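You operate a simulated robot arm through the tools that you are given. There is no shell and no other tool.

You run a simulated robot arm. Do the job below in one go: nothing can be reset, and whatever is moved stays where it is left.

## Task
Swap the frame jig's grey rail for the orange one and latch it.
Fine: the grey rail goes on the rail rack.

The check looks at the end state, three seconds after you hand in, the way a careful person would. Anything else that was tipped, shoved, dropped, spilled or broken makes it a failure.

## Robot
A 6-joint arm with a three-finger gripper, fixed in place. Base frame: the origin is at the foot of the arm, x ahead of it, y to its left, z up; the work surface is at about z = 850. Readings come in mm, degrees, newtons and seconds.
Its first joint turns from -166.0 to 166.0 degrees. Payload 4.89 kg.
The tool frame sits at the grasp point between the pads (the TCP): z along the fingers, y along the line on which they close. The tips reach 30 mm beyond it. The gripper opens to 164 mm. The gripper's body begins 125 mm behind the TCP.
Orientation is told as [roll, pitch, yaw] about the base's x, y, z axes, in that order, counted from this pose: with the fingers straight down and closing along the base's y, the tool's x points along the base's -x, its y along +y and its z along -z.

## Interface
- The arm moves only by the tool apply_moves. Its argument "commands" is a list of rows, each a list of 3 entries, a list of its own where there are three numbers: the shift along the base's x, y, z in units of 400 mm (1.0 is 400 mm), then the turn, a rotation vector about the base's x, y, z in units of 120 degrees (1.0 is 120 degrees), then the closure, from 0 (fully open) to 1 (shut). In form: [[[tx, ty, tz], [ax, ay, az], fingers], ...]. A call has 1 to 20 rows; each row is the pose to reach, as a shift and turn from the pose commanded when the call began. A call with a number of a shift or a turn outside -1 to 1 is refused whole. A row lasts 0.2 s, in which the tool goes at most 50 mm and 8.6 degrees; a call with a longer step from one row to the next is refused whole, and so is a gripper value outside its range. A pose out of reach is approached as far as the arm can. The call stops where the force on the tool passes 40 N (or 10 N more than at its start, if that is more) or the arm is blocked; 0.2 s more then pass. The fingers move at their own pace (about 108 mm/s each) and stop on an object; they squeeze with about 26 N. The grip force told is the motor's: it shows also when the fingers shut on nothing. Time passes only in rows, and 0.2 s behind the last, so rows that repeat a pose let the fingers close. The reply holds the time, the measured pose of the TCP, the force on the tool along the base axes, the opening and the grip force, in the units named above and with some noise, with the torque about the TCP (base axes, N m) and any sound that the robot's microphone picked up, and new pictures: "show" is both (left out), scene, wrist or none.
- Cameras (640 x 400 px; columns grow to the right, rows downward): "scene" is fixed at [38.9, -649.4, 1658.9]; the picture's right is [-0.02, -1.00, 0.00], its down [-0.82, 0.01, -0.57] and it looks along [0.57, -0.01, -0.82] (base axes); focal length 339 px, centre (320, 200). "wrist" rides on the gripper at [76, -2, -152] in the tool frame; the picture's right is [0.02, 1.00, 0.00], its down [-0.88, 0.02, -0.47] and it looks along [-0.47, 0.01, 0.88] (tool axes); focal length 247 px, centre (320, 200). There is no depth. A picture from a camera that has moved, and an enlarged one, comes with that camera's place and axes in the base frame and with its lens. The place of the scene camera against the robot may be out by one fixed shift of up to 18 mm in any direction.
- raise_lower(by): slides the trunk up (or, below 0, down) by that many mm; the arm rides with it, the base frame stays. It gives what a move gives, with no picture.
- close_up(camera, box): a new picture of the part [left, top, right, bottom] of that camera's present view, enlarged. The clock stands still meanwhile.
- hand_in(): hands the job in; it is judged then, once.

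Nothing tells you positions but the pictures and the camera data. Unless the task says otherwise, let go and move clear before handing in.

The tools are called as name(argument=value, ...) on one line, values as JSON. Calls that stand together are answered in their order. apply_moves: Moves the arm, as the interface text tells. Its arguments: {"type":"object","properties":{"commands":{"type":"array","items":{"type":"array"}},"show":{"type":"string","enum":["both","scene","wrist","none"]}},"required":["commands"]} The other tools are called the same way: raise_lower (by) slides the trunk up or down; close_up (camera, box) takes an enlarged picture of a part of a camera's view; hand_in () hands the job in.

At the start:

```text
clock: 0.0
ee_pos: [457.4, -516.0, 1258.7]
ee_rot: [0.0, 0.0, 0.0]
wrist_force: [-0.2, -0.8, 0.1]
ft_torque: [0.0, -0.03, 0.0]
opening: 164.2
gripper_force: 0.1
trunk travel left (down, up): [-175.0, 215.0]
```

scene: 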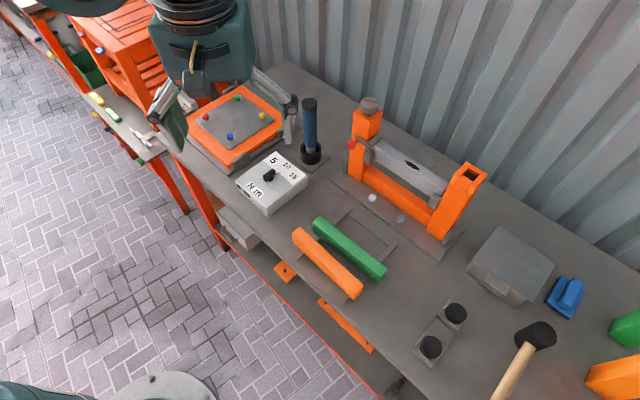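
wrist: 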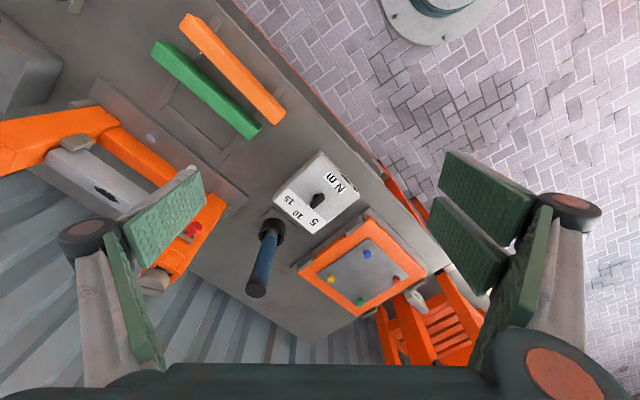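

I see a workbench with an orange frame jig holding a grey rail. An orange and a green rail lie in front of it, probably on or near the rail rack. I'll take enlarged views before moving.

close_up(camera="scene", box=[320, 80, 500, 270])

close_up(camera="scene", box=[260, 180, 440, 310])

close_up(camera="wrist", box=[0, 60, 260, 320])

close_up(camera="scene", box=[400, 200, 640, 400])

```text
2.11 times, centred on (410, 175) of scene
camera zoom: at [38.9, -649.4, 1658.9], right [-0.02, -1.0, 0.0], down [-0.82, 0.01, -0.57], along [0.57, -0.01, -0.82], focal length 714 px, centre (130, 253)
```

zoom: 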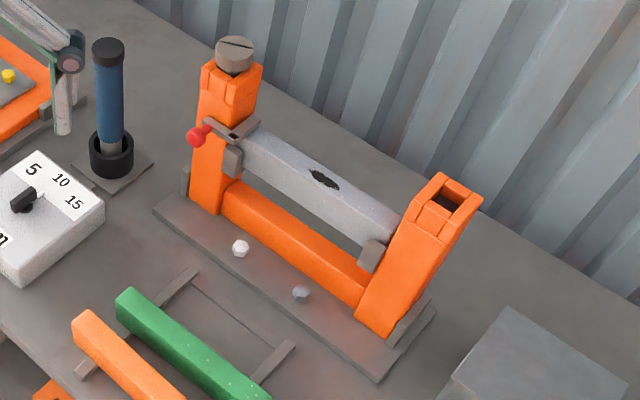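

```text
3.08 times, centred on (350, 245) of scene
camera zoom: at [38.9, -649.4, 1658.9], right [-0.02, -1.0, 0.0], down [-0.82, 0.01, -0.57], along [0.57, -0.01, -0.82], focal length 1044 px, centre (228, 62)
```

zoom: 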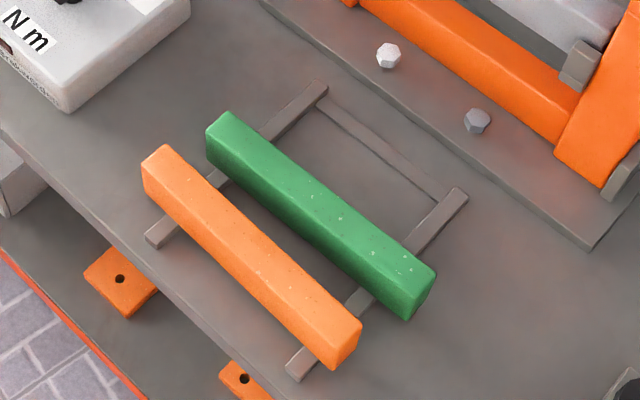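

```text
1.54 times, centred on (130, 190) of wrist
camera zoom: at [380.3, -517.0, 1411.6], right [-0.02, 1.0, 0.0], down [0.88, 0.02, 0.47], along [0.47, 0.01, -0.88], focal length 380 px, centre (612, 215)
```

zoom: 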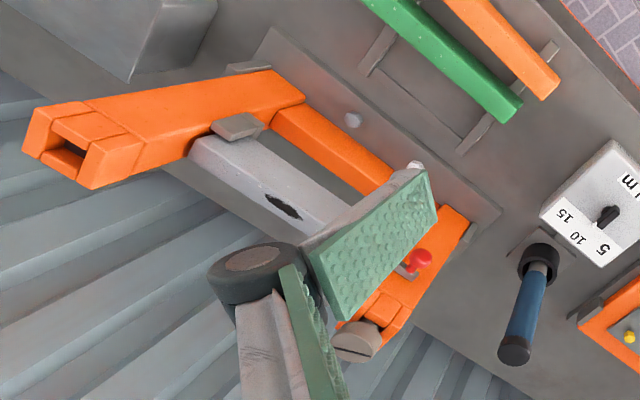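

```text
2.00 times, centred on (520, 300) of scene
camera zoom: at [38.9, -649.4, 1658.9], right [-0.02, -1.0, 0.0], down [-0.82, 0.01, -0.57], along [0.57, -0.01, -0.82], focal length 679 px, centre (-80, 0)
```

zoom: 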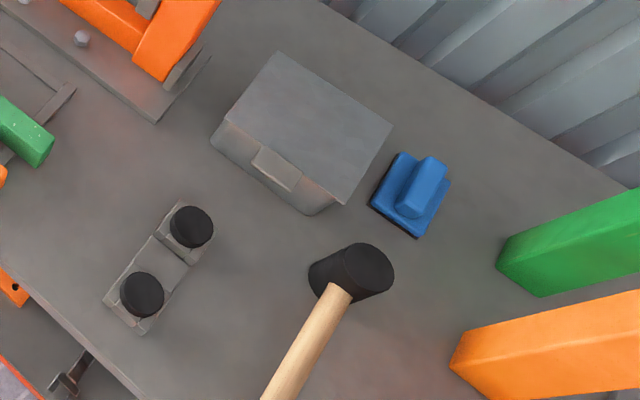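

The jig's grey rail is about 1028 mm high, centred near (578, -882), and its posts stand near (690, -780) and (489, -968). The rack, holding the orange and green rails, is nearer the robot. I'll swing the wrist camera round to face the jig front and study the pockets and latch.

apply_moves(commands=[[[-0.015, -0.0725, 0], [0, 0, -0.0654], 0], [[-0.031, -0.145, 0], [0, 0, -0.1308], 0], [[-0.046, -0.2175, 0], [0, 0, -0.1962], 0], [[-0.062, -0.29, 0], [0, 0, -0.2617], 0], [[-0.077, -0.3625, 0], [0, 0, -0.3271], 0], [[-0.0925, -0.435, 0], [0, 0, -0.3925], 0]], show="both")

```text
clock: 1.4
ee_pos: [421.0, -687.6, 1258.7]
ee_rot: [0.1, -0.1, -47.2]
wrist_force: [0.1, 1.0, 0.9]
ft_torque: [-0.22, 0.07, 0.03]
opening: 164.2
gripper_force: 0.0
trunk travel left (down, up): [-175.0, 215.0]
camera wrist: at [367.3, -634.1, 1411.8], right [0.72, 0.7, 0.0], down [0.61, -0.63, 0.47], along [0.33, -0.34, -0.88], focal length 247 px, centre (320, 200)
```

scene: 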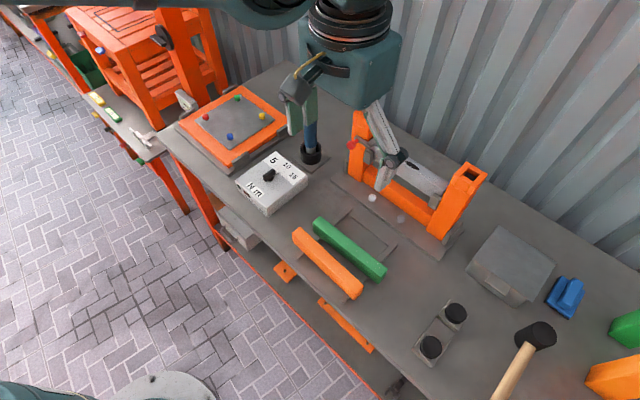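
wrist: 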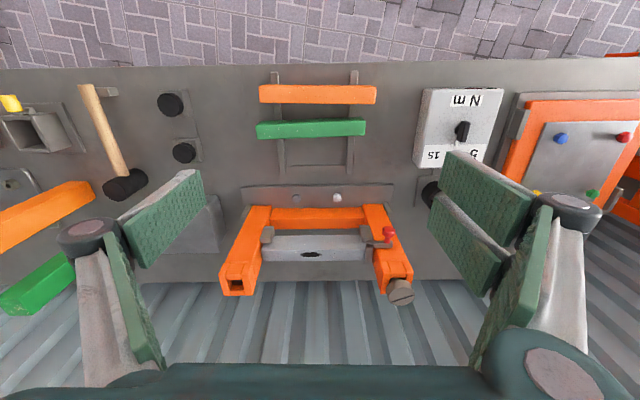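

close_up(camera="wrist", box=[200, 170, 440, 320])

close_up(camera="wrist", box=[230, 60, 400, 190])

close_up(camera="wrist", box=[340, 200, 440, 320])

```text
2.67 times, centred on (320, 245) of wrist
camera zoom: at [367.3, -634.1, 1411.8], right [0.72, 0.7, 0.0], down [0.61, -0.63, 0.47], along [0.33, -0.34, -0.88], focal length 659 px, centre (320, 80)
```

zoom: 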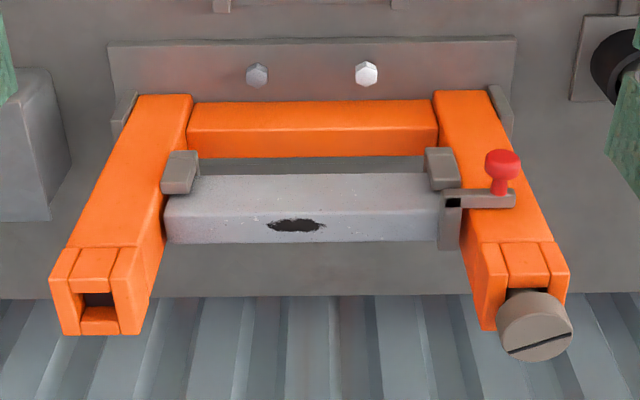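

```text
3.08 times, centred on (315, 125) of wrist
camera zoom: at [367.3, -634.1, 1411.8], right [0.72, 0.7, 0.0], down [0.61, -0.63, 0.47], along [0.33, -0.34, -0.88], focal length 760 px, centre (335, 431)
```

zoom: 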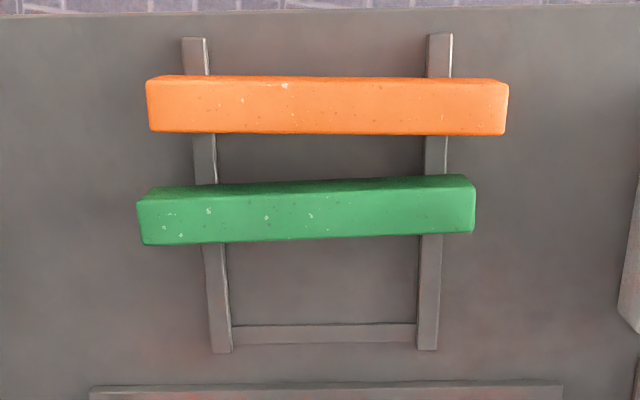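

```text
3.33 times, centred on (390, 260) of wrist
camera zoom: at [367.3, -634.1, 1411.8], right [0.72, 0.7, 0.0], down [0.61, -0.63, 0.47], along [0.33, -0.34, -0.88], focal length 823 px, centre (87, 0)
```

zoom: 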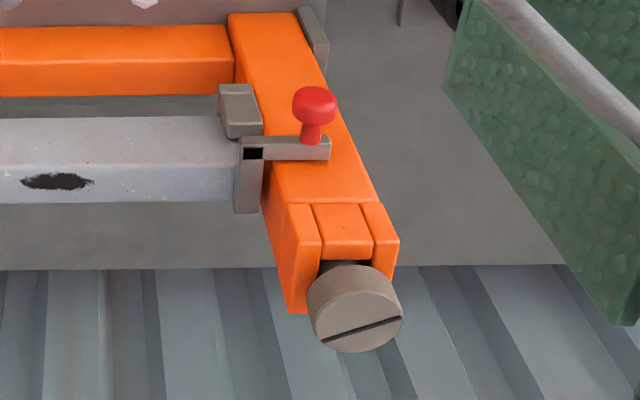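

The frame has two posts. The rail sits between them behind small grey front clips, and a lever with a red knob is at the left post. I'll tilt the wrist outward to see the jig from a flatter angle.

apply_moves(commands=[[[0.017, -0.026, -0.0745], [-0.0489, -0.0453, 0], 0], [[0.034, -0.052, -0.149], [-0.0978, -0.0906, 0], 0], [[0.051, -0.078, -0.2235], [-0.1468, -0.1359, 0], 0], [[0.068, -0.104, -0.298], [-0.1957, -0.1812, 0], 0], [[0.085, -0.13, -0.3725], [-0.2446, -0.2265, 0], 0]], show="both")

```text
clock: 2.6
ee_pos: [455.3, -739.4, 1112.5]
ee_rot: [-0.1, -40.1, -47.1]
wrist_force: [-1.2, 0.9, 0.5]
ft_torque: [-0.05, -0.05, -0.01]
opening: 163.7
gripper_force: 0.1
trunk travel left (down, up): [-175.0, 215.0]
camera wrist: at [346.8, -626.8, 1178.0], right [0.72, 0.69, -0.01], down [0.26, -0.26, 0.93], along [0.64, -0.68, -0.37], focal length 247 px, centre (320, 200)
```

scene: 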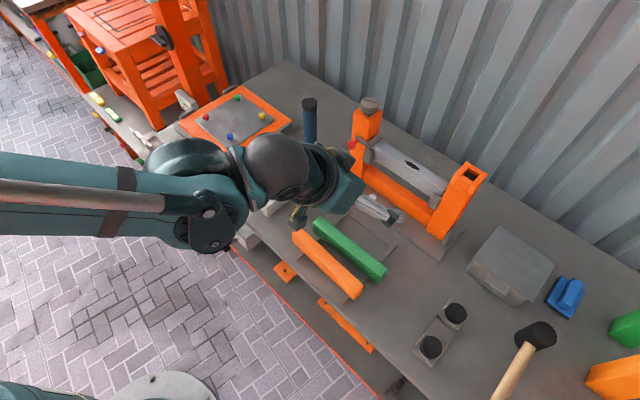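
wrist: 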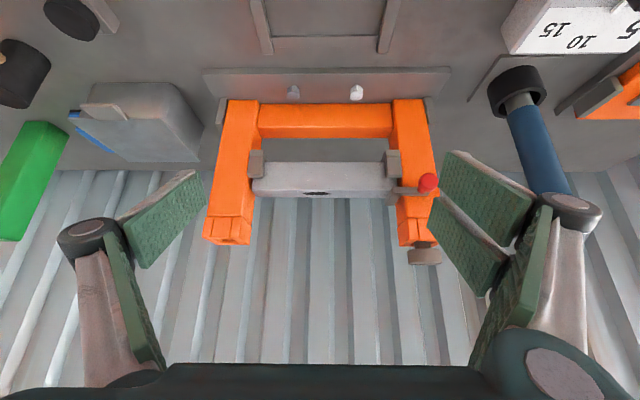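

close_up(camera="wrist", box=[190, 60, 460, 280])

close_up(camera="wrist", box=[360, 130, 460, 270])

close_up(camera="wrist", box=[200, 130, 300, 250])

```text
1.82 times, centred on (325, 170) of wrist
camera zoom: at [346.8, -626.8, 1178.0], right [0.72, 0.69, -0.01], down [0.26, -0.26, 0.93], along [0.64, -0.68, -0.37], focal length 449 px, centre (311, 254)
```

zoom: 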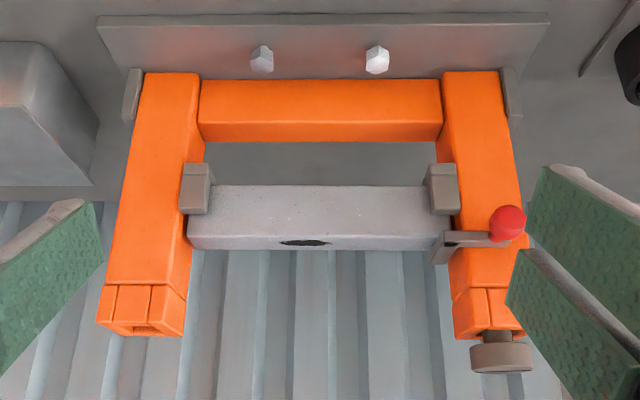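

```text
2.86 times, centred on (410, 200) of wrist
camera zoom: at [346.8, -626.8, 1178.0], right [0.72, 0.69, -0.01], down [0.26, -0.26, 0.93], along [0.64, -0.68, -0.37], focal length 706 px, centre (63, 200)
```

zoom: 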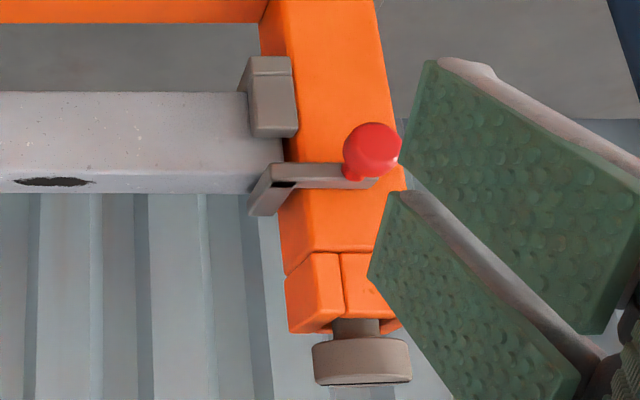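

```text
3.33 times, centred on (250, 190) of wrist
camera zoom: at [346.8, -626.8, 1178.0], right [0.72, 0.69, -0.01], down [0.26, -0.26, 0.93], along [0.64, -0.68, -0.37], focal length 823 px, centre (553, 233)
```

zoom: 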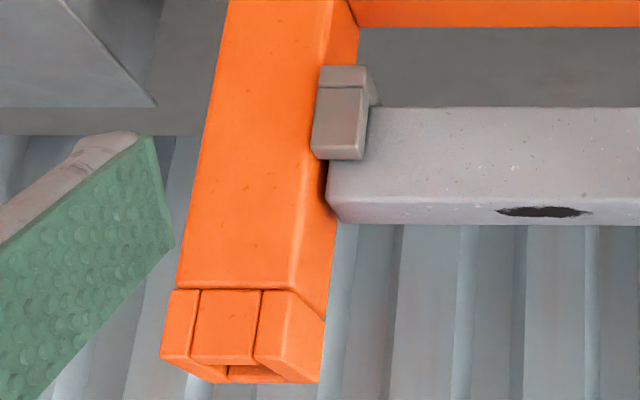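

close_up(camera="scene", box=[335, 125, 395, 175])

close_up(camera="wrist", box=[375, 155, 445, 215])

close_up(camera="wrist", box=[235, 140, 285, 210])

close_up(camera="scene", box=[420, 150, 500, 260])

```text
8.00 times, centred on (365, 150) of scene
camera zoom: at [38.9, -649.4, 1658.9], right [-0.02, -1.0, 0.0], down [-0.82, 0.01, -0.57], along [0.57, -0.01, -0.82], focal length 2715 px, centre (-40, 600)
```

zoom: 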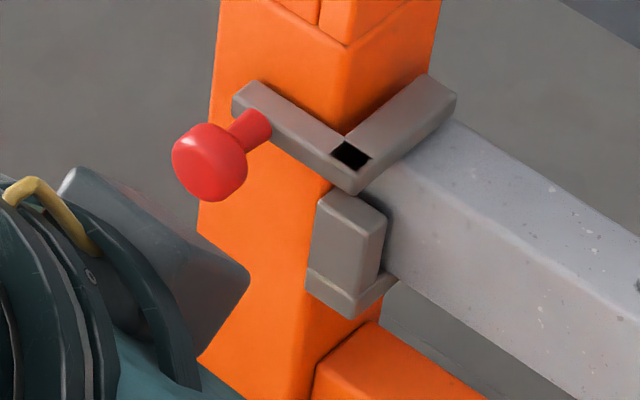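

```text
6.67 times, centred on (410, 185) of wrist
camera zoom: at [346.8, -626.8, 1178.0], right [0.72, 0.69, -0.01], down [0.26, -0.26, 0.93], along [0.64, -0.68, -0.37], focal length 1646 px, centre (-280, 300)
```

zoom: 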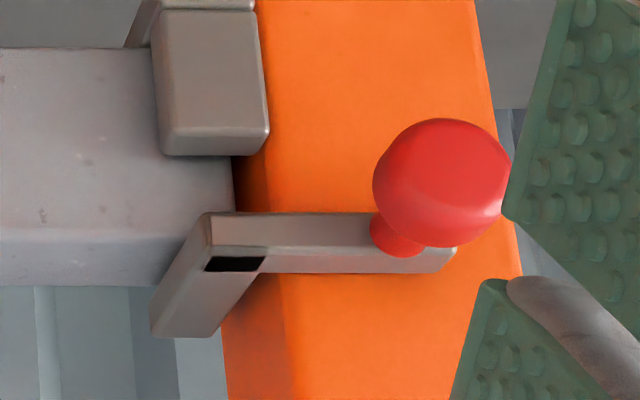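

```text
5.71 times, centred on (260, 175) of wrist
camera zoom: at [346.8, -626.8, 1178.0], right [0.72, 0.69, -0.01], down [0.26, -0.26, 0.93], along [0.64, -0.68, -0.37], focal length 1411 px, centre (663, 343)
```

zoom: 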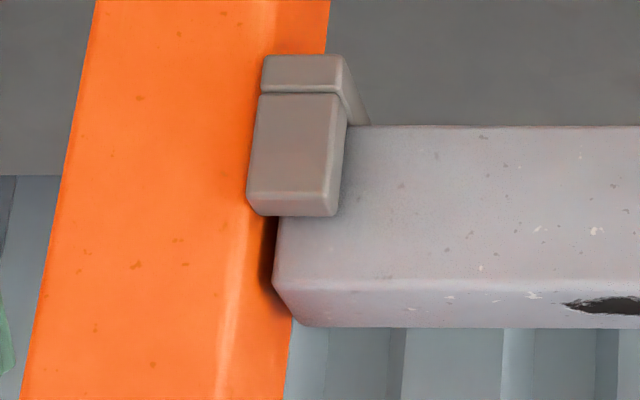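

```text
3.64 times, centred on (460, 205) of scene
camera zoom: at [38.9, -649.4, 1658.9], right [-0.02, -1.0, 0.0], down [-0.82, 0.01, -0.57], along [0.57, -0.01, -0.82], focal length 1234 px, centre (-189, 182)
```

zoom: 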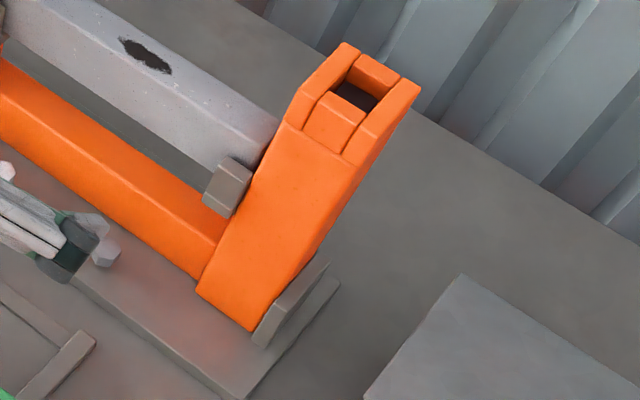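

The latch is an L-shaped piece. Its bar runs across the left post's front with the red knob near (638, -738, 1038), and its leg lies over the rail's end. The rail rests in J-brackets with front lips. The rail centre is about 1050 mm out, so I'll test how far the arm reaches at a safe height.

apply_moves(commands=[[[-0.017, 0.026, 0.0745], [0.0489, 0.0453, 0], 0], [[-0.034, 0.052, 0.149], [0.0978, 0.0906, 0], 0], [[-0.051, 0.078, 0.2235], [0.1468, 0.1359, 0], 0], [[-0.068, 0.104, 0.298], [0.1957, 0.1812, 0], 0], [[-0.085, 0.13, 0.3725], [0.2446, 0.2265, 0], 0], [[0.0, 0.029, 0.3725], [0.2446, 0.2265, 0], 0], [[0.075, -0.058, 0.3725], [0.2446, 0.2265, 0], 0], [[0.15, -0.145, 0.3725], [0.2446, 0.2265, 0], 0], [[0.225, -0.232, 0.3725], [0.2446, 0.2265, 0], 0], [[0.295, -0.319, 0.3725], [0.2446, 0.2265, 0], 0], [[0.3075, -0.3575, 0.3725], [0.2446, 0.2265, 0], 0], [[0.3075, -0.3575, 0.3725], [0.2446, 0.2265, 0], 0]], show="both")

```text
refused: row 6 steps farther than a row can; nothing moved
```

The call was refused because one step was slightly too long. I'll respace the rows evenly and run the same reach test.

apply_moves(commands=[[[-0.017, 0.026, 0.0745], [0.0489, 0.0453, 0], 0], [[-0.034, 0.052, 0.149], [0.0978, 0.0906, 0], 0], [[-0.051, 0.078, 0.2235], [0.1468, 0.1359, 0], 0], [[-0.068, 0.104, 0.298], [0.1957, 0.1812, 0], 0], [[-0.085, 0.13, 0.3725], [0.2446, 0.2265, 0], 0], [[-0.0196, 0.0488, 0.3725], [0.2446, 0.2265, 0], 0], [[0.0458, -0.0325, 0.3725], [0.2446, 0.2265, 0], 0], [[0.1112, -0.1138, 0.3725], [0.2446, 0.2265, 0], 0], [[0.1766, -0.195, 0.3725], [0.2446, 0.2265, 0], 0], [[0.242, -0.2763, 0.3725], [0.2446, 0.2265, 0], 0], [[0.3075, -0.3575, 0.3725], [0.2446, 0.2265, 0], 0], [[0.3075, -0.3575, 0.3725], [0.2446, 0.2265, 0], 0]], show="both")

```text
clock: 5.2
ee_pos: [577.5, -885.1, 1259.8]
ee_rot: [0.0, 0.0, -47.1]
wrist_force: [0.0, -1.7, -2.0]
ft_torque: [0.18, 0.11, -0.01]
opening: 164.0
gripper_force: 0.0
trunk travel left (down, up): [-175.0, 215.0]
camera wrist: at [524.3, -831.1, 1411.6], right [0.72, 0.7, 0.0], down [0.61, -0.63, 0.47], along [0.33, -0.34, -0.88], focal length 247 px, centre (320, 200)
```

scene: 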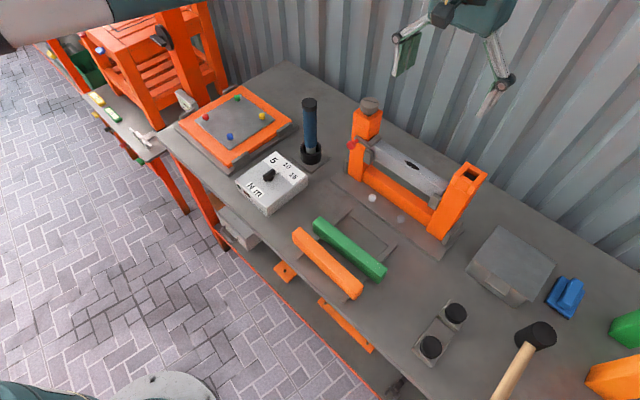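
wrist: 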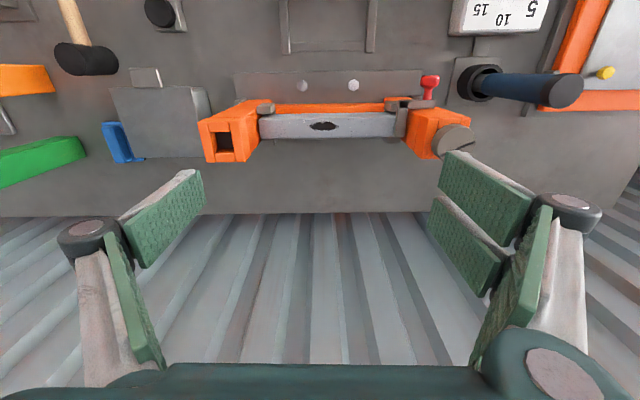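

The arm reaches over the rail with the tool straight down at this height. I'll take close-ups from here for accurate positions.

close_up(camera="wrist", box=[190, 60, 490, 180])

close_up(camera="wrist", box=[370, 60, 490, 180])

close_up(camera="wrist", box=[190, 60, 310, 180])

close_up(camera="scene", box=[335, 85, 495, 245])

```text
2.13 times, centred on (340, 120) of wrist
camera zoom: at [524.3, -831.1, 1411.6], right [0.72, 0.7, 0.0], down [0.61, -0.63, 0.47], along [0.33, -0.34, -0.88], focal length 527 px, centre (277, 371)
```

zoom: 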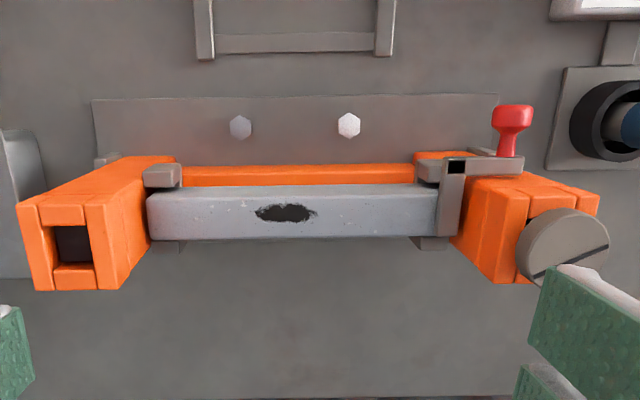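

```text
3.33 times, centred on (430, 120) of wrist
camera zoom: at [524.3, -831.1, 1411.6], right [0.72, 0.7, 0.0], down [0.61, -0.63, 0.47], along [0.33, -0.34, -0.88], focal length 823 px, centre (-47, 467)
```

zoom: 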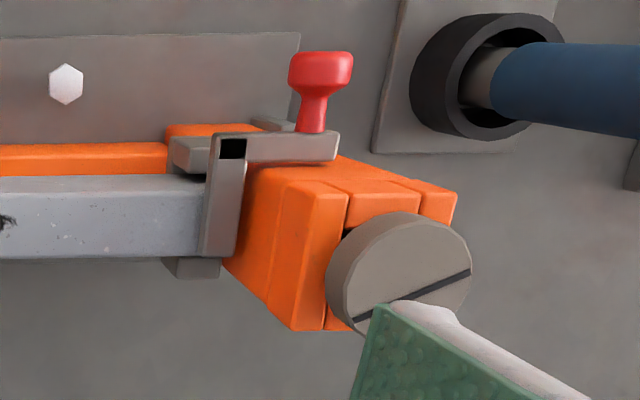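

```text
3.33 times, centred on (250, 120) of wrist
camera zoom: at [524.3, -831.1, 1411.6], right [0.72, 0.7, 0.0], down [0.61, -0.63, 0.47], along [0.33, -0.34, -0.88], focal length 823 px, centre (553, 467)
```

zoom: 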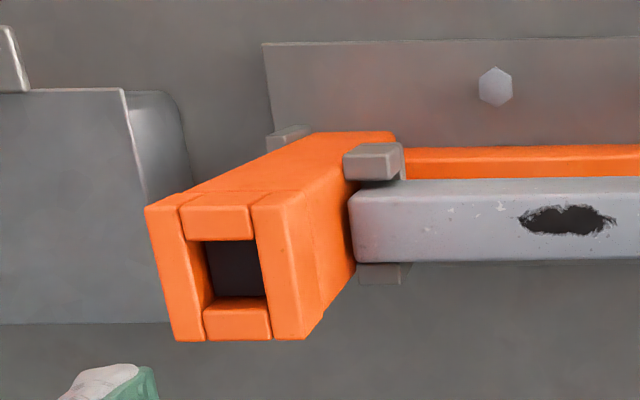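

```text
2.50 times, centred on (415, 165) of scene
camera zoom: at [38.9, -649.4, 1658.9], right [-0.02, -1.0, 0.0], down [-0.82, 0.01, -0.57], along [0.57, -0.01, -0.82], focal length 848 px, centre (82, 288)
```

zoom: 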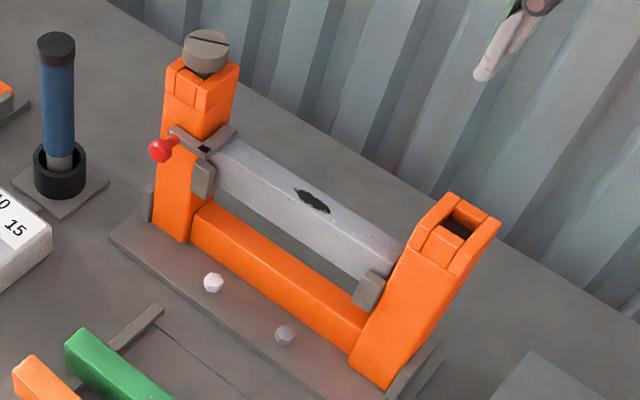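

The rail's top is at z≈1029, its centre near (592, -877), its cross-section about 30 mm, and its axis at about 45°. It sits in U-brackets under the latch leg. The red knob sticks out toward the robot at about (644, -738, 1038). I'll move above the knob with the fingers partly closed.

apply_moves(commands=[[[0.0415, 0.092, -0.0375], [0, 0, 0.0044], 0.2], [[0.083, 0.184, -0.075], [0, 0, 0.0088], 0.4], [[0.1243, 0.276, -0.1125], [0, 0, 0.0131], 0.573], [[0.1658, 0.368, -0.15], [0, 0, 0.0175], 0.573], [[0.1658, 0.368, -0.15], [0, 0, 0.0175], 0.573]], show="both")

```text
clock: 6.4
ee_pos: [644.1, -734.3, 1201.1]
ee_rot: [0.0, 0.0, -45.1]
wrist_force: [0.3, 0.2, 0.3]
ft_torque: [-0.06, 0.05, -0.03]
opening: 70.1
gripper_force: 0.1
trunk travel left (down, up): [-175.0, 215.0]
camera wrist: at [589.1, -681.4, 1352.3], right [0.69, 0.72, 0.0], down [0.64, -0.61, 0.47], along [0.34, -0.33, -0.88], focal length 247 px, centre (320, 200)
```

scene: 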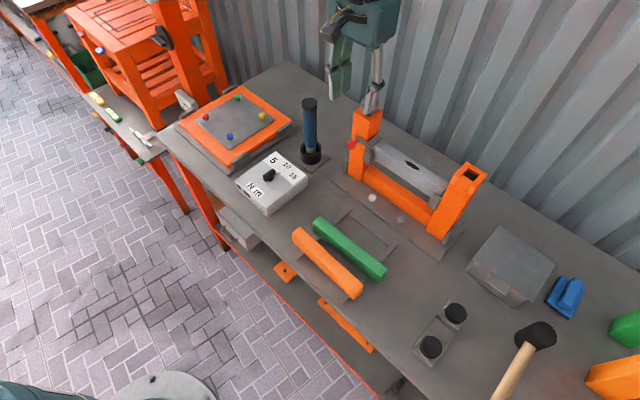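
wrist: 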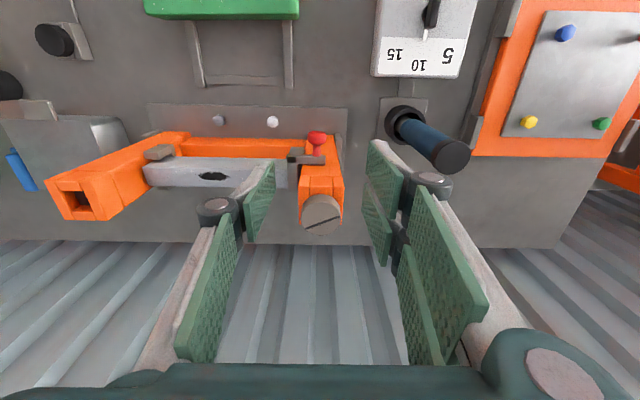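

The fingers are above the knob and straddle it, and the wrist view confirms the knob at about (643, -738). I'll go straight down to it and hold open around it.

apply_moves(commands=[[[0, 0, -0.08], [0, 0, 0], 0.573], [[0, 0, -0.16], [0, 0, 0], 0.573], [[0, 0, -0.24], [0, 0, 0], 0.573], [[0, 0, -0.32], [0, 0, 0], 0.573], [[0, 0, -0.37], [0, 0, 0], 0.573], [[0, 0, -0.392], [0, 0, 0], 0.573], [[0, 0, -0.392], [0, 0, 0], 0.573], [[0, 0, -0.392], [0, 0, 0], 0.573]], show="both")

```text
clock: 8.2
ee_pos: [644.1, -736.9, 1043.3]
ee_rot: [0.0, 0.0, -45.0]
wrist_force: [-0.2, 0.2, -0.3]
ft_torque: [-0.01, -0.03, 0.03]
opening: 70.1
gripper_force: 0.0
trunk travel left (down, up): [-175.0, 215.0]
camera wrist: at [588.3, -685.3, 1194.9], right [0.69, 0.72, 0.0], down [0.64, -0.61, 0.47], along [0.34, -0.33, -0.88], focal length 247 px, centre (320, 200)
```

scene: 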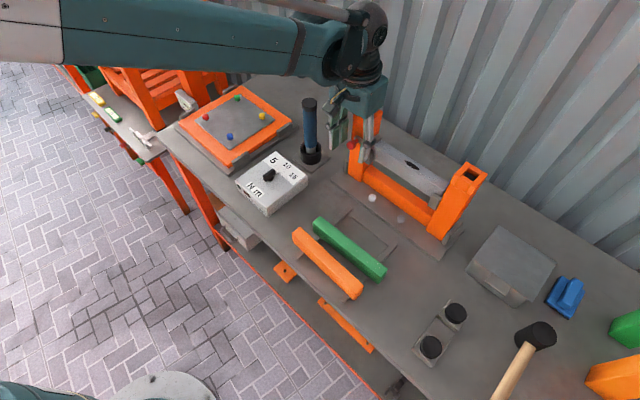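
wrist: 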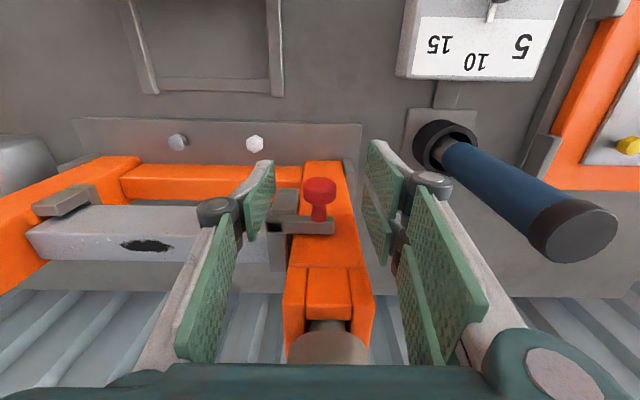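

The knob sits centred between the fingertips. I'll close on it gently.

apply_moves(commands=[[[0, 0, 0], [0, 0, 0], 0.75], [[0, 0, 0], [0, 0, 0], 0.9], [[0, 0, 0], [0, 0, 0], 0.9], [[0, 0, 0], [0, 0, 0], 0.9]], show="wrist")

```text
clock: 9.2
ee_pos: [643.3, -737.6, 1042.5]
ee_rot: [0.1, -0.1, -45.1]
wrist_force: [-0.3, 0.4, -2.3]
ft_torque: [0.03, -0.11, 1.05]
opening: 22.0
gripper_force: 45.4
trunk travel left (down, up): [-175.0, 215.0]
camera wrist: at [588.3, -685.3, 1194.9], right [0.69, 0.72, 0.0], down [0.64, -0.61, 0.47], along [0.34, -0.33, -0.88], focal length 247 px, centre (320, 200)
```

wrist: 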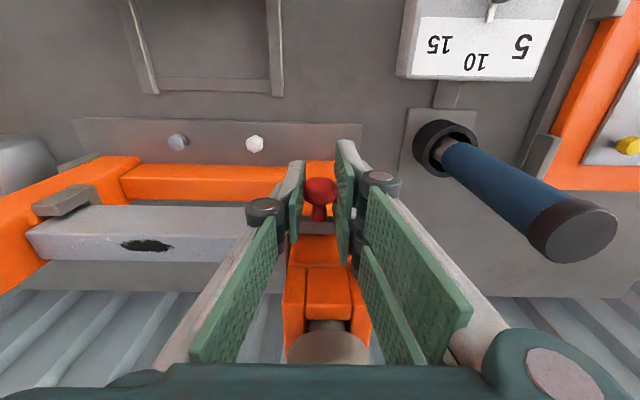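

The knob is gripped with a 22 mm opening. I'll first pull gently straight toward the robot side and watch the force.

apply_moves(commands=[[[-0.0044, 0.0044, 0], [0, 0, 0], 0.9], [[-0.0088, 0.0088, 0], [0, 0, 0], 0.9], [[-0.0133, 0.0133, 0], [0, 0, 0], 0.9], [[-0.0133, 0.0133, 0], [0, 0, 0], 0.9]], show="both")

```text
clock: 9.7
ee_pos: [644.3, -737.5, 1042.2]
ee_rot: [0.1, -0.2, -45.0]
wrist_force: [5.1, -6.8, -8.1]
ft_torque: [-0.14, -0.22, 0.93]
opening: 22.3
gripper_force: 44.9
trunk travel left (down, up): [-175.0, 215.0]
stopped in row 2: the force on the tool passed its limit at 45 N (the readings are from after the stop); the commanded pose is now the measured one
camera wrist: at [587.6, -684.4, 1194.3], right [0.69, 0.72, 0.0], down [0.63, -0.61, 0.48], along [0.34, -0.33, -0.88], focal length 247 px, centre (320, 200)
```

scene: 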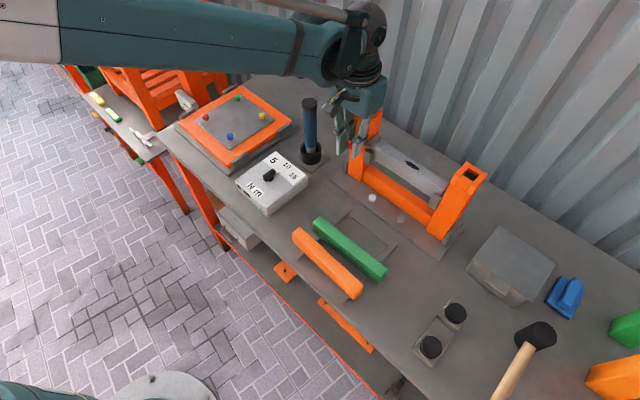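
wrist: 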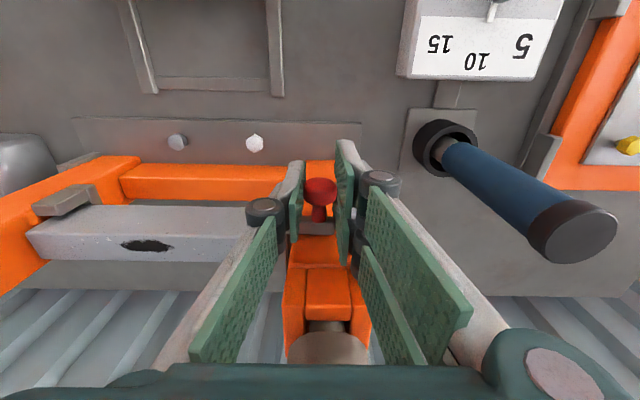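

It won't pull forward; the force passed 40 N at about 2 mm. Next I'll try a small downward push on the knob.

apply_moves(commands=[[[0, 0, -0.004], [0, 0, 0], 0.9], [[0, 0, -0.008], [0, 0, 0], 0.9], [[0, 0, -0.012], [0, 0, 0], 0.9], [[0, 0, -0.012], [0, 0, 0], 0.9]], show="none")

```text
clock: 10.3
ee_pos: [644.2, -736.4, 1042.5]
ee_rot: [0.0, -0.4, -45.0]
wrist_force: [1.2, -2.0, 6.5]
ft_torque: [0.27, 0.13, 0.89]
opening: 22.0
gripper_force: 45.1
trunk travel left (down, up): [-175.0, 215.0]
stopped in row 2: the force on the tool passed its limit at 43 N (the readings are from after the stop); the commanded pose is now the measured one
```

Downward is blocked too. Now I'll try a small upward lift.

apply_moves(commands=[[[0, 0, 0.004], [0, 0, 0], 0.9], [[0, 0, 0.008], [0, 0, 0], 0.9], [[0, 0, 0.012], [0, 0, 0], 0.9], [[0, 0, 0.012], [0, 0, 0], 0.9]], show="wrist")

```text
clock: 11.3
ee_pos: [645.2, -738.1, 1045.1]
ee_rot: [0.0, -0.3, -45.0]
wrist_force: [-5.6, 4.9, -35.6]
ft_torque: [0.49, 0.35, 1.0]
opening: 22.1
gripper_force: 44.3
trunk travel left (down, up): [-175.0, 215.0]
camera wrist: at [588.3, -684.9, 1197.0], right [0.69, 0.72, 0.0], down [0.63, -0.61, 0.48], along [0.35, -0.33, -0.88], focal length 247 px, centre (320, 200)
```

wrist: 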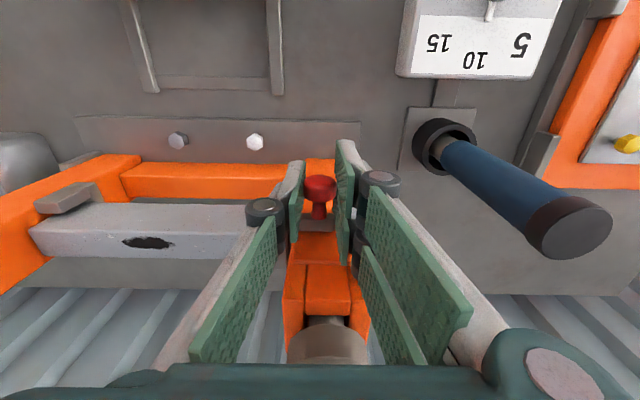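

Upward resists too: 35 N for about 2.6 mm, which is probably the grip slipping. I'll relax that and test outward along the bar.

apply_moves(commands=[[[0, 0, -0.008], [0, 0, 0], 0.9], [[0.0035, 0.0035, -0.008], [0, 0, 0], 0.9], [[0.007, 0.007, -0.008], [0, 0, 0], 0.9], [[0.0106, 0.0106, -0.008], [0, 0, 0], 0.9], [[0.0106, 0.0106, -0.008], [0, 0, 0], 0.9]], show="wrist")

```text
clock: 12.5
ee_pos: [648.9, -732.6, 1044.2]
ee_rot: [0.0, -0.5, -45.0]
wrist_force: [19.2, -18.8, 27.2]
ft_torque: [-0.4, -0.53, 0.96]
opening: 22.0
gripper_force: 45.0
trunk travel left (down, up): [-175.0, 215.0]
camera wrist: at [591.7, -679.6, 1195.8], right [0.69, 0.72, 0.0], down [0.63, -0.61, 0.48], along [0.35, -0.33, -0.88], focal length 247 px, centre (320, 200)
```

wrist: 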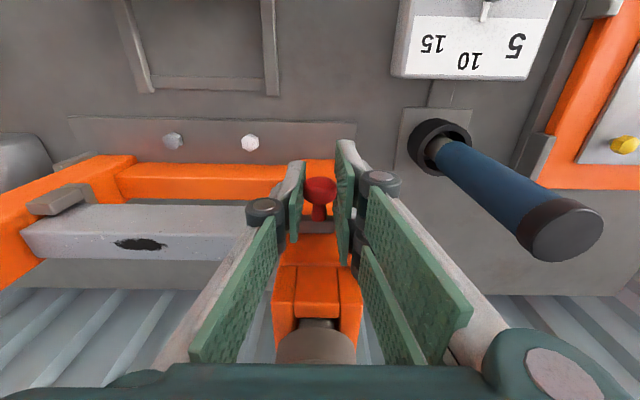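

The knob moved about 6 mm outward with the gripper while the rail and post stayed put, so outward along the bar is the free direction. I'll continue in small steps and ease off the side forces.

apply_moves(commands=[[[0.0026, -0.0026, 0.0035], [0, 0, 0], 0.9], [[0.0061, 0.0009, 0.0035], [0, 0, 0], 0.9], [[0.0097, 0.0045, 0.0035], [0, 0, 0], 0.9], [[0.0097, 0.0045, 0.0035], [0, 0, 0], 0.9]], show="wrist")

close_up(camera="wrist", box=[200, 120, 400, 300])

close_up(camera="scene", box=[335, 85, 415, 175])

```text
clock: 13.5
ee_pos: [651.9, -728.5, 1044.8]
ee_rot: [0.0, -0.3, -45.0]
wrist_force: [-19.4, 18.9, -24.7]
ft_torque: [0.53, 0.39, 0.98]
opening: 22.0
gripper_force: 45.3
trunk travel left (down, up): [-175.0, 215.0]
camera wrist: at [594.8, -677.4, 1196.1], right [0.69, 0.72, 0.0], down [0.63, -0.61, 0.48], along [0.34, -0.33, -0.88], focal length 247 px, centre (320, 200)
```

wrist: 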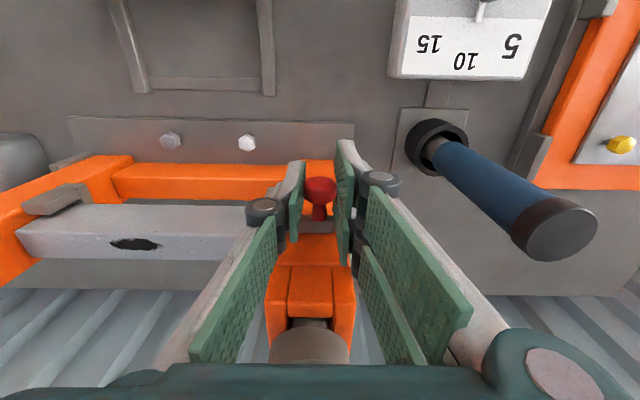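

```text
2.22 times, centred on (300, 210) of wrist
camera zoom: at [594.8, -677.4, 1196.1], right [0.69, 0.72, 0.0], down [0.63, -0.61, 0.48], along [0.34, -0.33, -0.88], focal length 549 px, centre (364, 178)
```

zoom: 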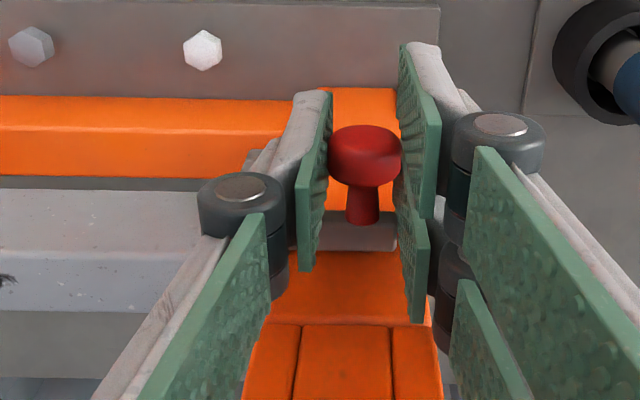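

```text
4.44 times, centred on (375, 130) of scene
camera zoom: at [38.9, -649.4, 1658.9], right [-0.02, -1.0, 0.0], down [-0.82, 0.01, -0.57], along [0.57, -0.01, -0.82], focal length 1508 px, centre (76, 511)
```

zoom: 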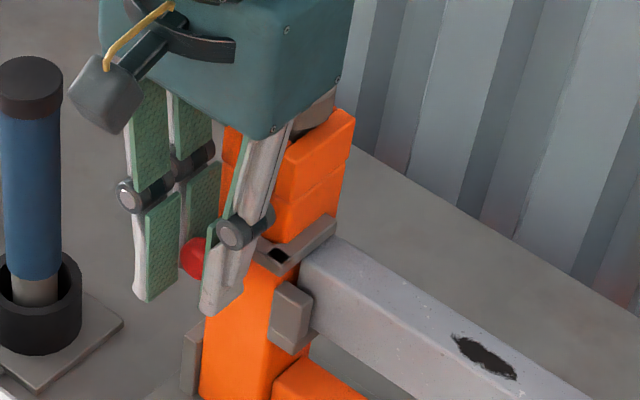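

The latch is a slide bolt, and its leg is retracting into the post, now nearly clear of the rail end. I'll take off the sideways load and keep sliding outward.

apply_moves(commands=[[[-0.0012, 0.0012, -0.0017], [0, 0, 0], 0.9], [[0.0023, 0.0047, -0.0017], [0, 0, 0], 0.9], [[0.0058, 0.0082, -0.0017], [0, 0, 0], 0.9], [[0.0094, 0.0118, -0.0017], [0, 0, 0], 0.9], [[0.0129, 0.0153, -0.0017], [0, 0, 0], 0.9], [[0.0129, 0.0153, -0.0017], [0, 0, 0], 0.9]], show="wrist")

close_up(camera="scene", box=[335, 85, 415, 175])

```text
clock: 14.9
ee_pos: [657.1, -724.5, 1044.9]
ee_rot: [-0.1, -0.3, -44.9]
wrist_force: [-14.0, 14.4, -11.1]
ft_torque: [0.36, 0.33, 1.09]
opening: 22.0
gripper_force: 44.7
trunk travel left (down, up): [-175.0, 215.0]
camera wrist: at [600.4, -671.6, 1196.1], right [0.69, 0.72, 0.0], down [0.63, -0.61, 0.48], along [0.35, -0.33, -0.88], focal length 247 px, centre (320, 200)
```

wrist: 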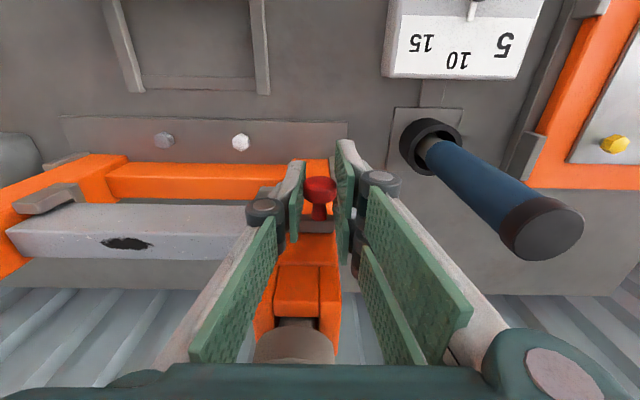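

```text
4.44 times, centred on (375, 130) of scene
camera zoom: at [38.9, -649.4, 1658.9], right [-0.02, -1.0, 0.0], down [-0.82, 0.01, -0.57], along [0.57, -0.01, -0.82], focal length 1508 px, centre (76, 511)
```

zoom: 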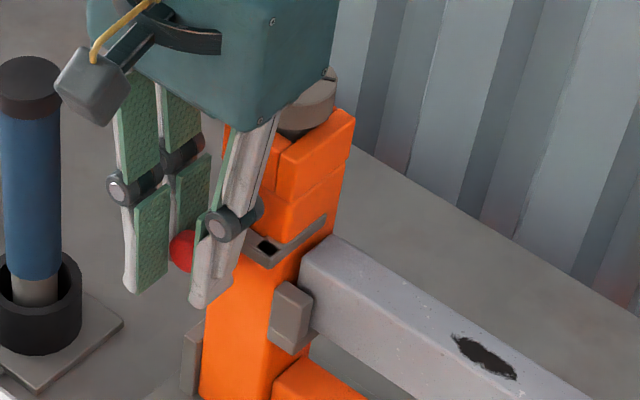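

The leg has almost fully withdrawn into the post and the rail end is uncovered. I'll slide a little further to the end of its travel.

apply_moves(commands=[[[-0.001, 0.001, -0.0008], [0, 0, 0], 0.9], [[0.0025, 0.0045, -0.0008], [0, 0, 0], 0.9], [[0.006, 0.008, -0.0008], [0, 0, 0], 0.9], [[0.0096, 0.0116, -0.0008], [0, 0, 0], 0.9], [[0.0131, 0.0151, -0.0008], [0, 0, 0], 0.9], [[0.0131, 0.0151, -0.0008], [0, 0, 0], 0.9]], show="wrist")

close_up(camera="scene", box=[335, 85, 415, 175])

```text
clock: 16.3
ee_pos: [662.5, -719.2, 1045.4]
ee_rot: [0.0, -0.4, -45.0]
wrist_force: [2.1, -1.7, 15.0]
ft_torque: [-0.18, -0.41, 1.03]
opening: 21.9
gripper_force: 45.2
trunk travel left (down, up): [-175.0, 215.0]
camera wrist: at [605.8, -666.1, 1196.0], right [0.69, 0.72, 0.0], down [0.63, -0.61, 0.48], along [0.35, -0.33, -0.88], focal length 247 px, centre (320, 200)
```

wrist: 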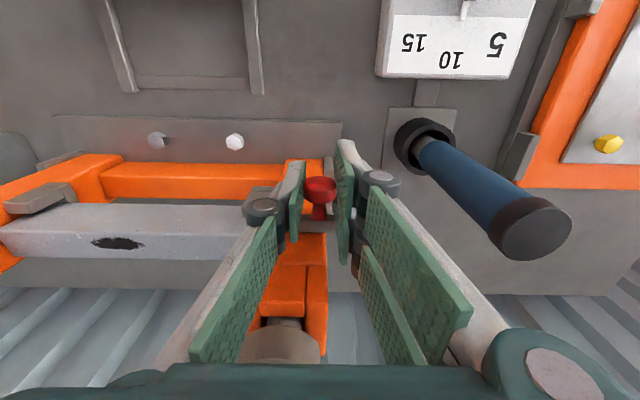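

```text
4.44 times, centred on (375, 130) of scene
camera zoom: at [38.9, -649.4, 1658.9], right [-0.02, -1.0, 0.0], down [-0.82, 0.01, -0.57], along [0.57, -0.01, -0.82], focal length 1508 px, centre (76, 511)
```

zoom: 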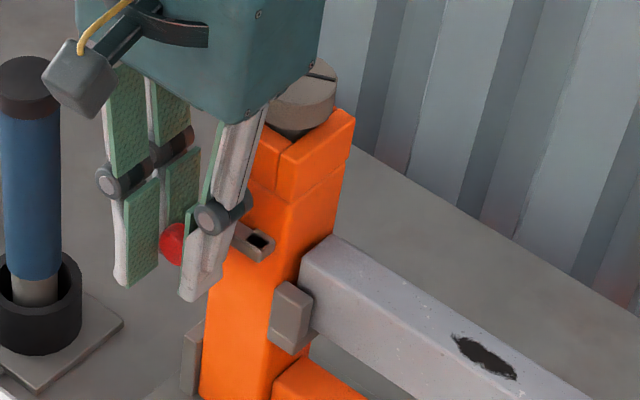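

The leg is fully inside the post and there's no spring-back force. I'll release the knob, rise clear, and check that the latch stays open.

apply_moves(commands=[[[0, 0, 0], [0, 0, 0], 0.573], [[0, 0, 0], [0, 0, 0], 0.573], [[0, 0, 0], [0, 0, 0], 0.573], [[0, 0, 0.06], [0, 0, 0], 0.573], [[0, 0, 0.16], [0, 0, 0], 0.573], [[0, 0, 0.28], [0, 0, 0], 0.573], [[0, 0, 0.4], [0, 0, 0], 0.573], [[0, 0, 0.5], [0, 0, 0], 0.573], [[0, 0, 0.5], [0, 0, 0], 0.573]], show="both")

close_up(camera="scene", box=[335, 85, 415, 175])

```text
clock: 18.3
ee_pos: [662.3, -719.3, 1247.2]
ee_rot: [0.0, -0.5, -45.0]
wrist_force: [-0.8, -0.3, 0.4]
ft_torque: [-0.09, -0.07, -0.02]
opening: 70.5
gripper_force: 0.0
trunk travel left (down, up): [-175.0, 215.0]
camera wrist: at [606.2, -666.4, 1396.9], right [0.69, 0.72, 0.0], down [0.63, -0.61, 0.48], along [0.35, -0.33, -0.88], focal length 247 px, centre (320, 200)
```

scene: 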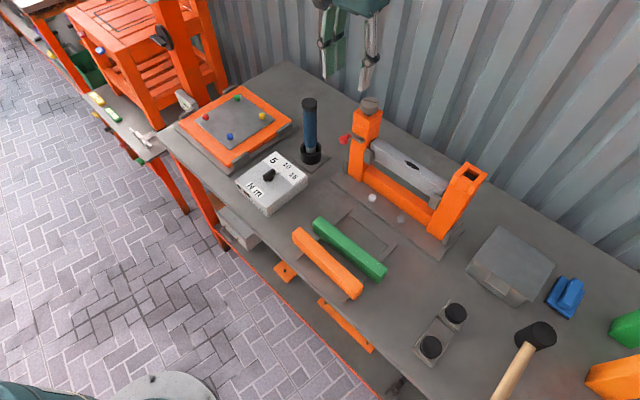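
wrist: 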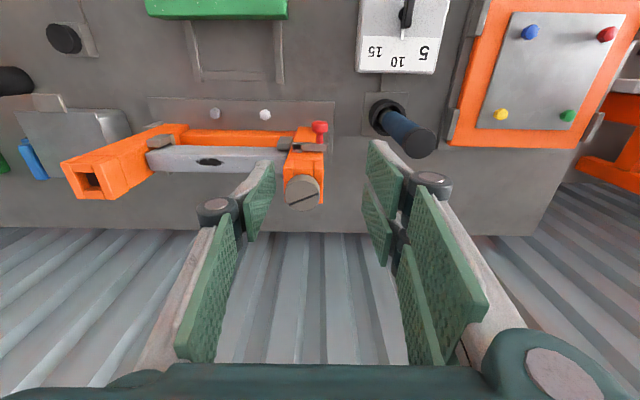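

```text
4.44 times, centred on (375, 130) of scene
camera zoom: at [38.9, -649.4, 1658.9], right [-0.02, -1.0, 0.0], down [-0.82, 0.01, -0.57], along [0.57, -0.01, -0.82], focal length 1508 px, centre (76, 511)
```

zoom: 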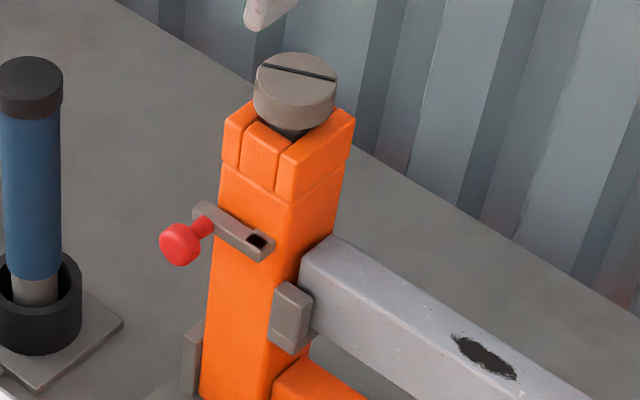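

The latch stays open with the bolt fully retracted. Before lifting the grey rail I'll pull back to measure the rack accurately.

apply_moves(commands=[[[-0.099, 0.0423, 0.0], [0.001, 0.001, 0], 0.573], [[-0.198, 0.0846, 0.0], [0.002, 0.002, 0], 0.573], [[-0.297, 0.127, 0.0], [0.003, 0.003, 0], 0.573], [[-0.396, 0.169, 0.0], [0.003, 0.003, 0], 0.573], [[-0.495, 0.2115, 0.0], [0.003, 0.003, 0], 0.573], [[-0.594, 0.2538, 0.0], [0.003, 0.003, 0], 0.573], [[-0.693, 0.296, 0.0], [0.003, 0.003, 0], 0.573], [[-0.792, 0.338, 0.0], [0.003, 0.003, 0], 0.573], [[-0.891, 0.3807, 0.0], [0.003, 0.003, 0], 0.573], [[-0.99, 0.423, 0.0], [0.003, 0.003, 0], 0.573], [[-0.99, 0.423, 0.0], [0.003, 0.003, 0], 0.573], [[-0.99, 0.423, 0.0], [0.003, 0.003, 0], 0.573]], show="wrist")

close_up(camera="wrist", box=[200, 80, 440, 230])

close_up(camera="scene", box=[260, 180, 440, 310])

```text
clock: 20.9
ee_pos: [264.5, -547.4, 1245.2]
ee_rot: [0.1, 0.1, -45.0]
wrist_force: [-0.6, 0.6, 0.7]
ft_torque: [-0.08, -0.11, 0.02]
opening: 69.7
gripper_force: 0.0
trunk travel left (down, up): [-175.0, 215.0]
camera wrist: at [208.6, -496.9, 1398.1], right [0.69, 0.72, 0.0], down [0.64, -0.61, 0.47], along [0.34, -0.33, -0.88], focal length 247 px, centre (320, 200)
```

wrist: 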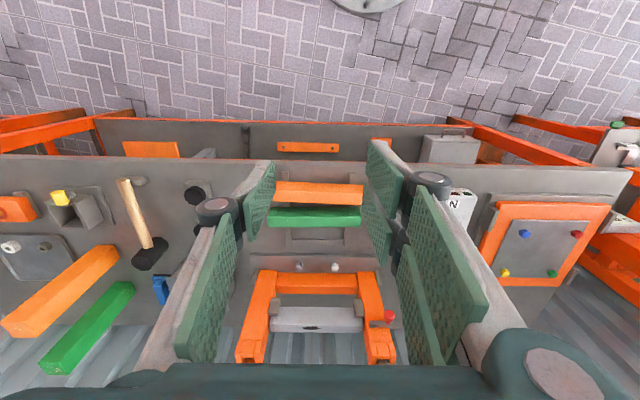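

```text
2.67 times, centred on (320, 155) of wrist
camera zoom: at [208.6, -496.9, 1398.1], right [0.69, 0.72, 0.0], down [0.64, -0.61, 0.47], along [0.34, -0.33, -0.88], focal length 659 px, centre (320, 320)
```

zoom: 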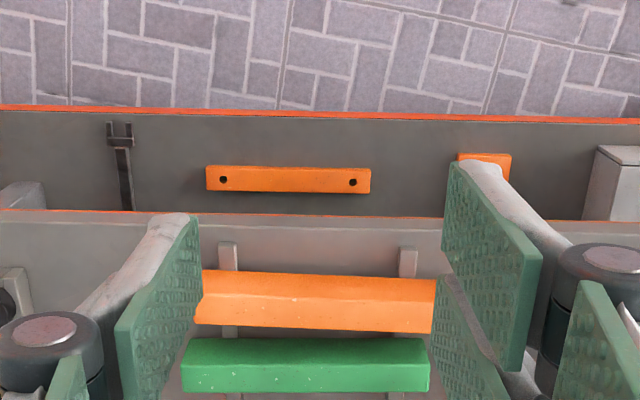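

```text
3.08 times, centred on (350, 245) of scene
camera zoom: at [38.9, -649.4, 1658.9], right [-0.02, -1.0, 0.0], down [-0.82, 0.01, -0.57], along [0.57, -0.01, -0.82], focal length 1044 px, centre (228, 62)
```

zoom: 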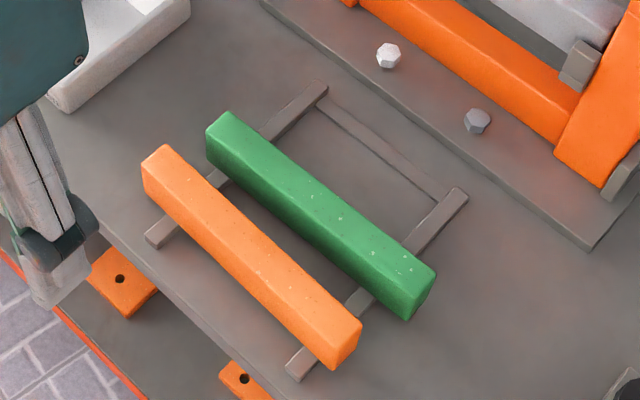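

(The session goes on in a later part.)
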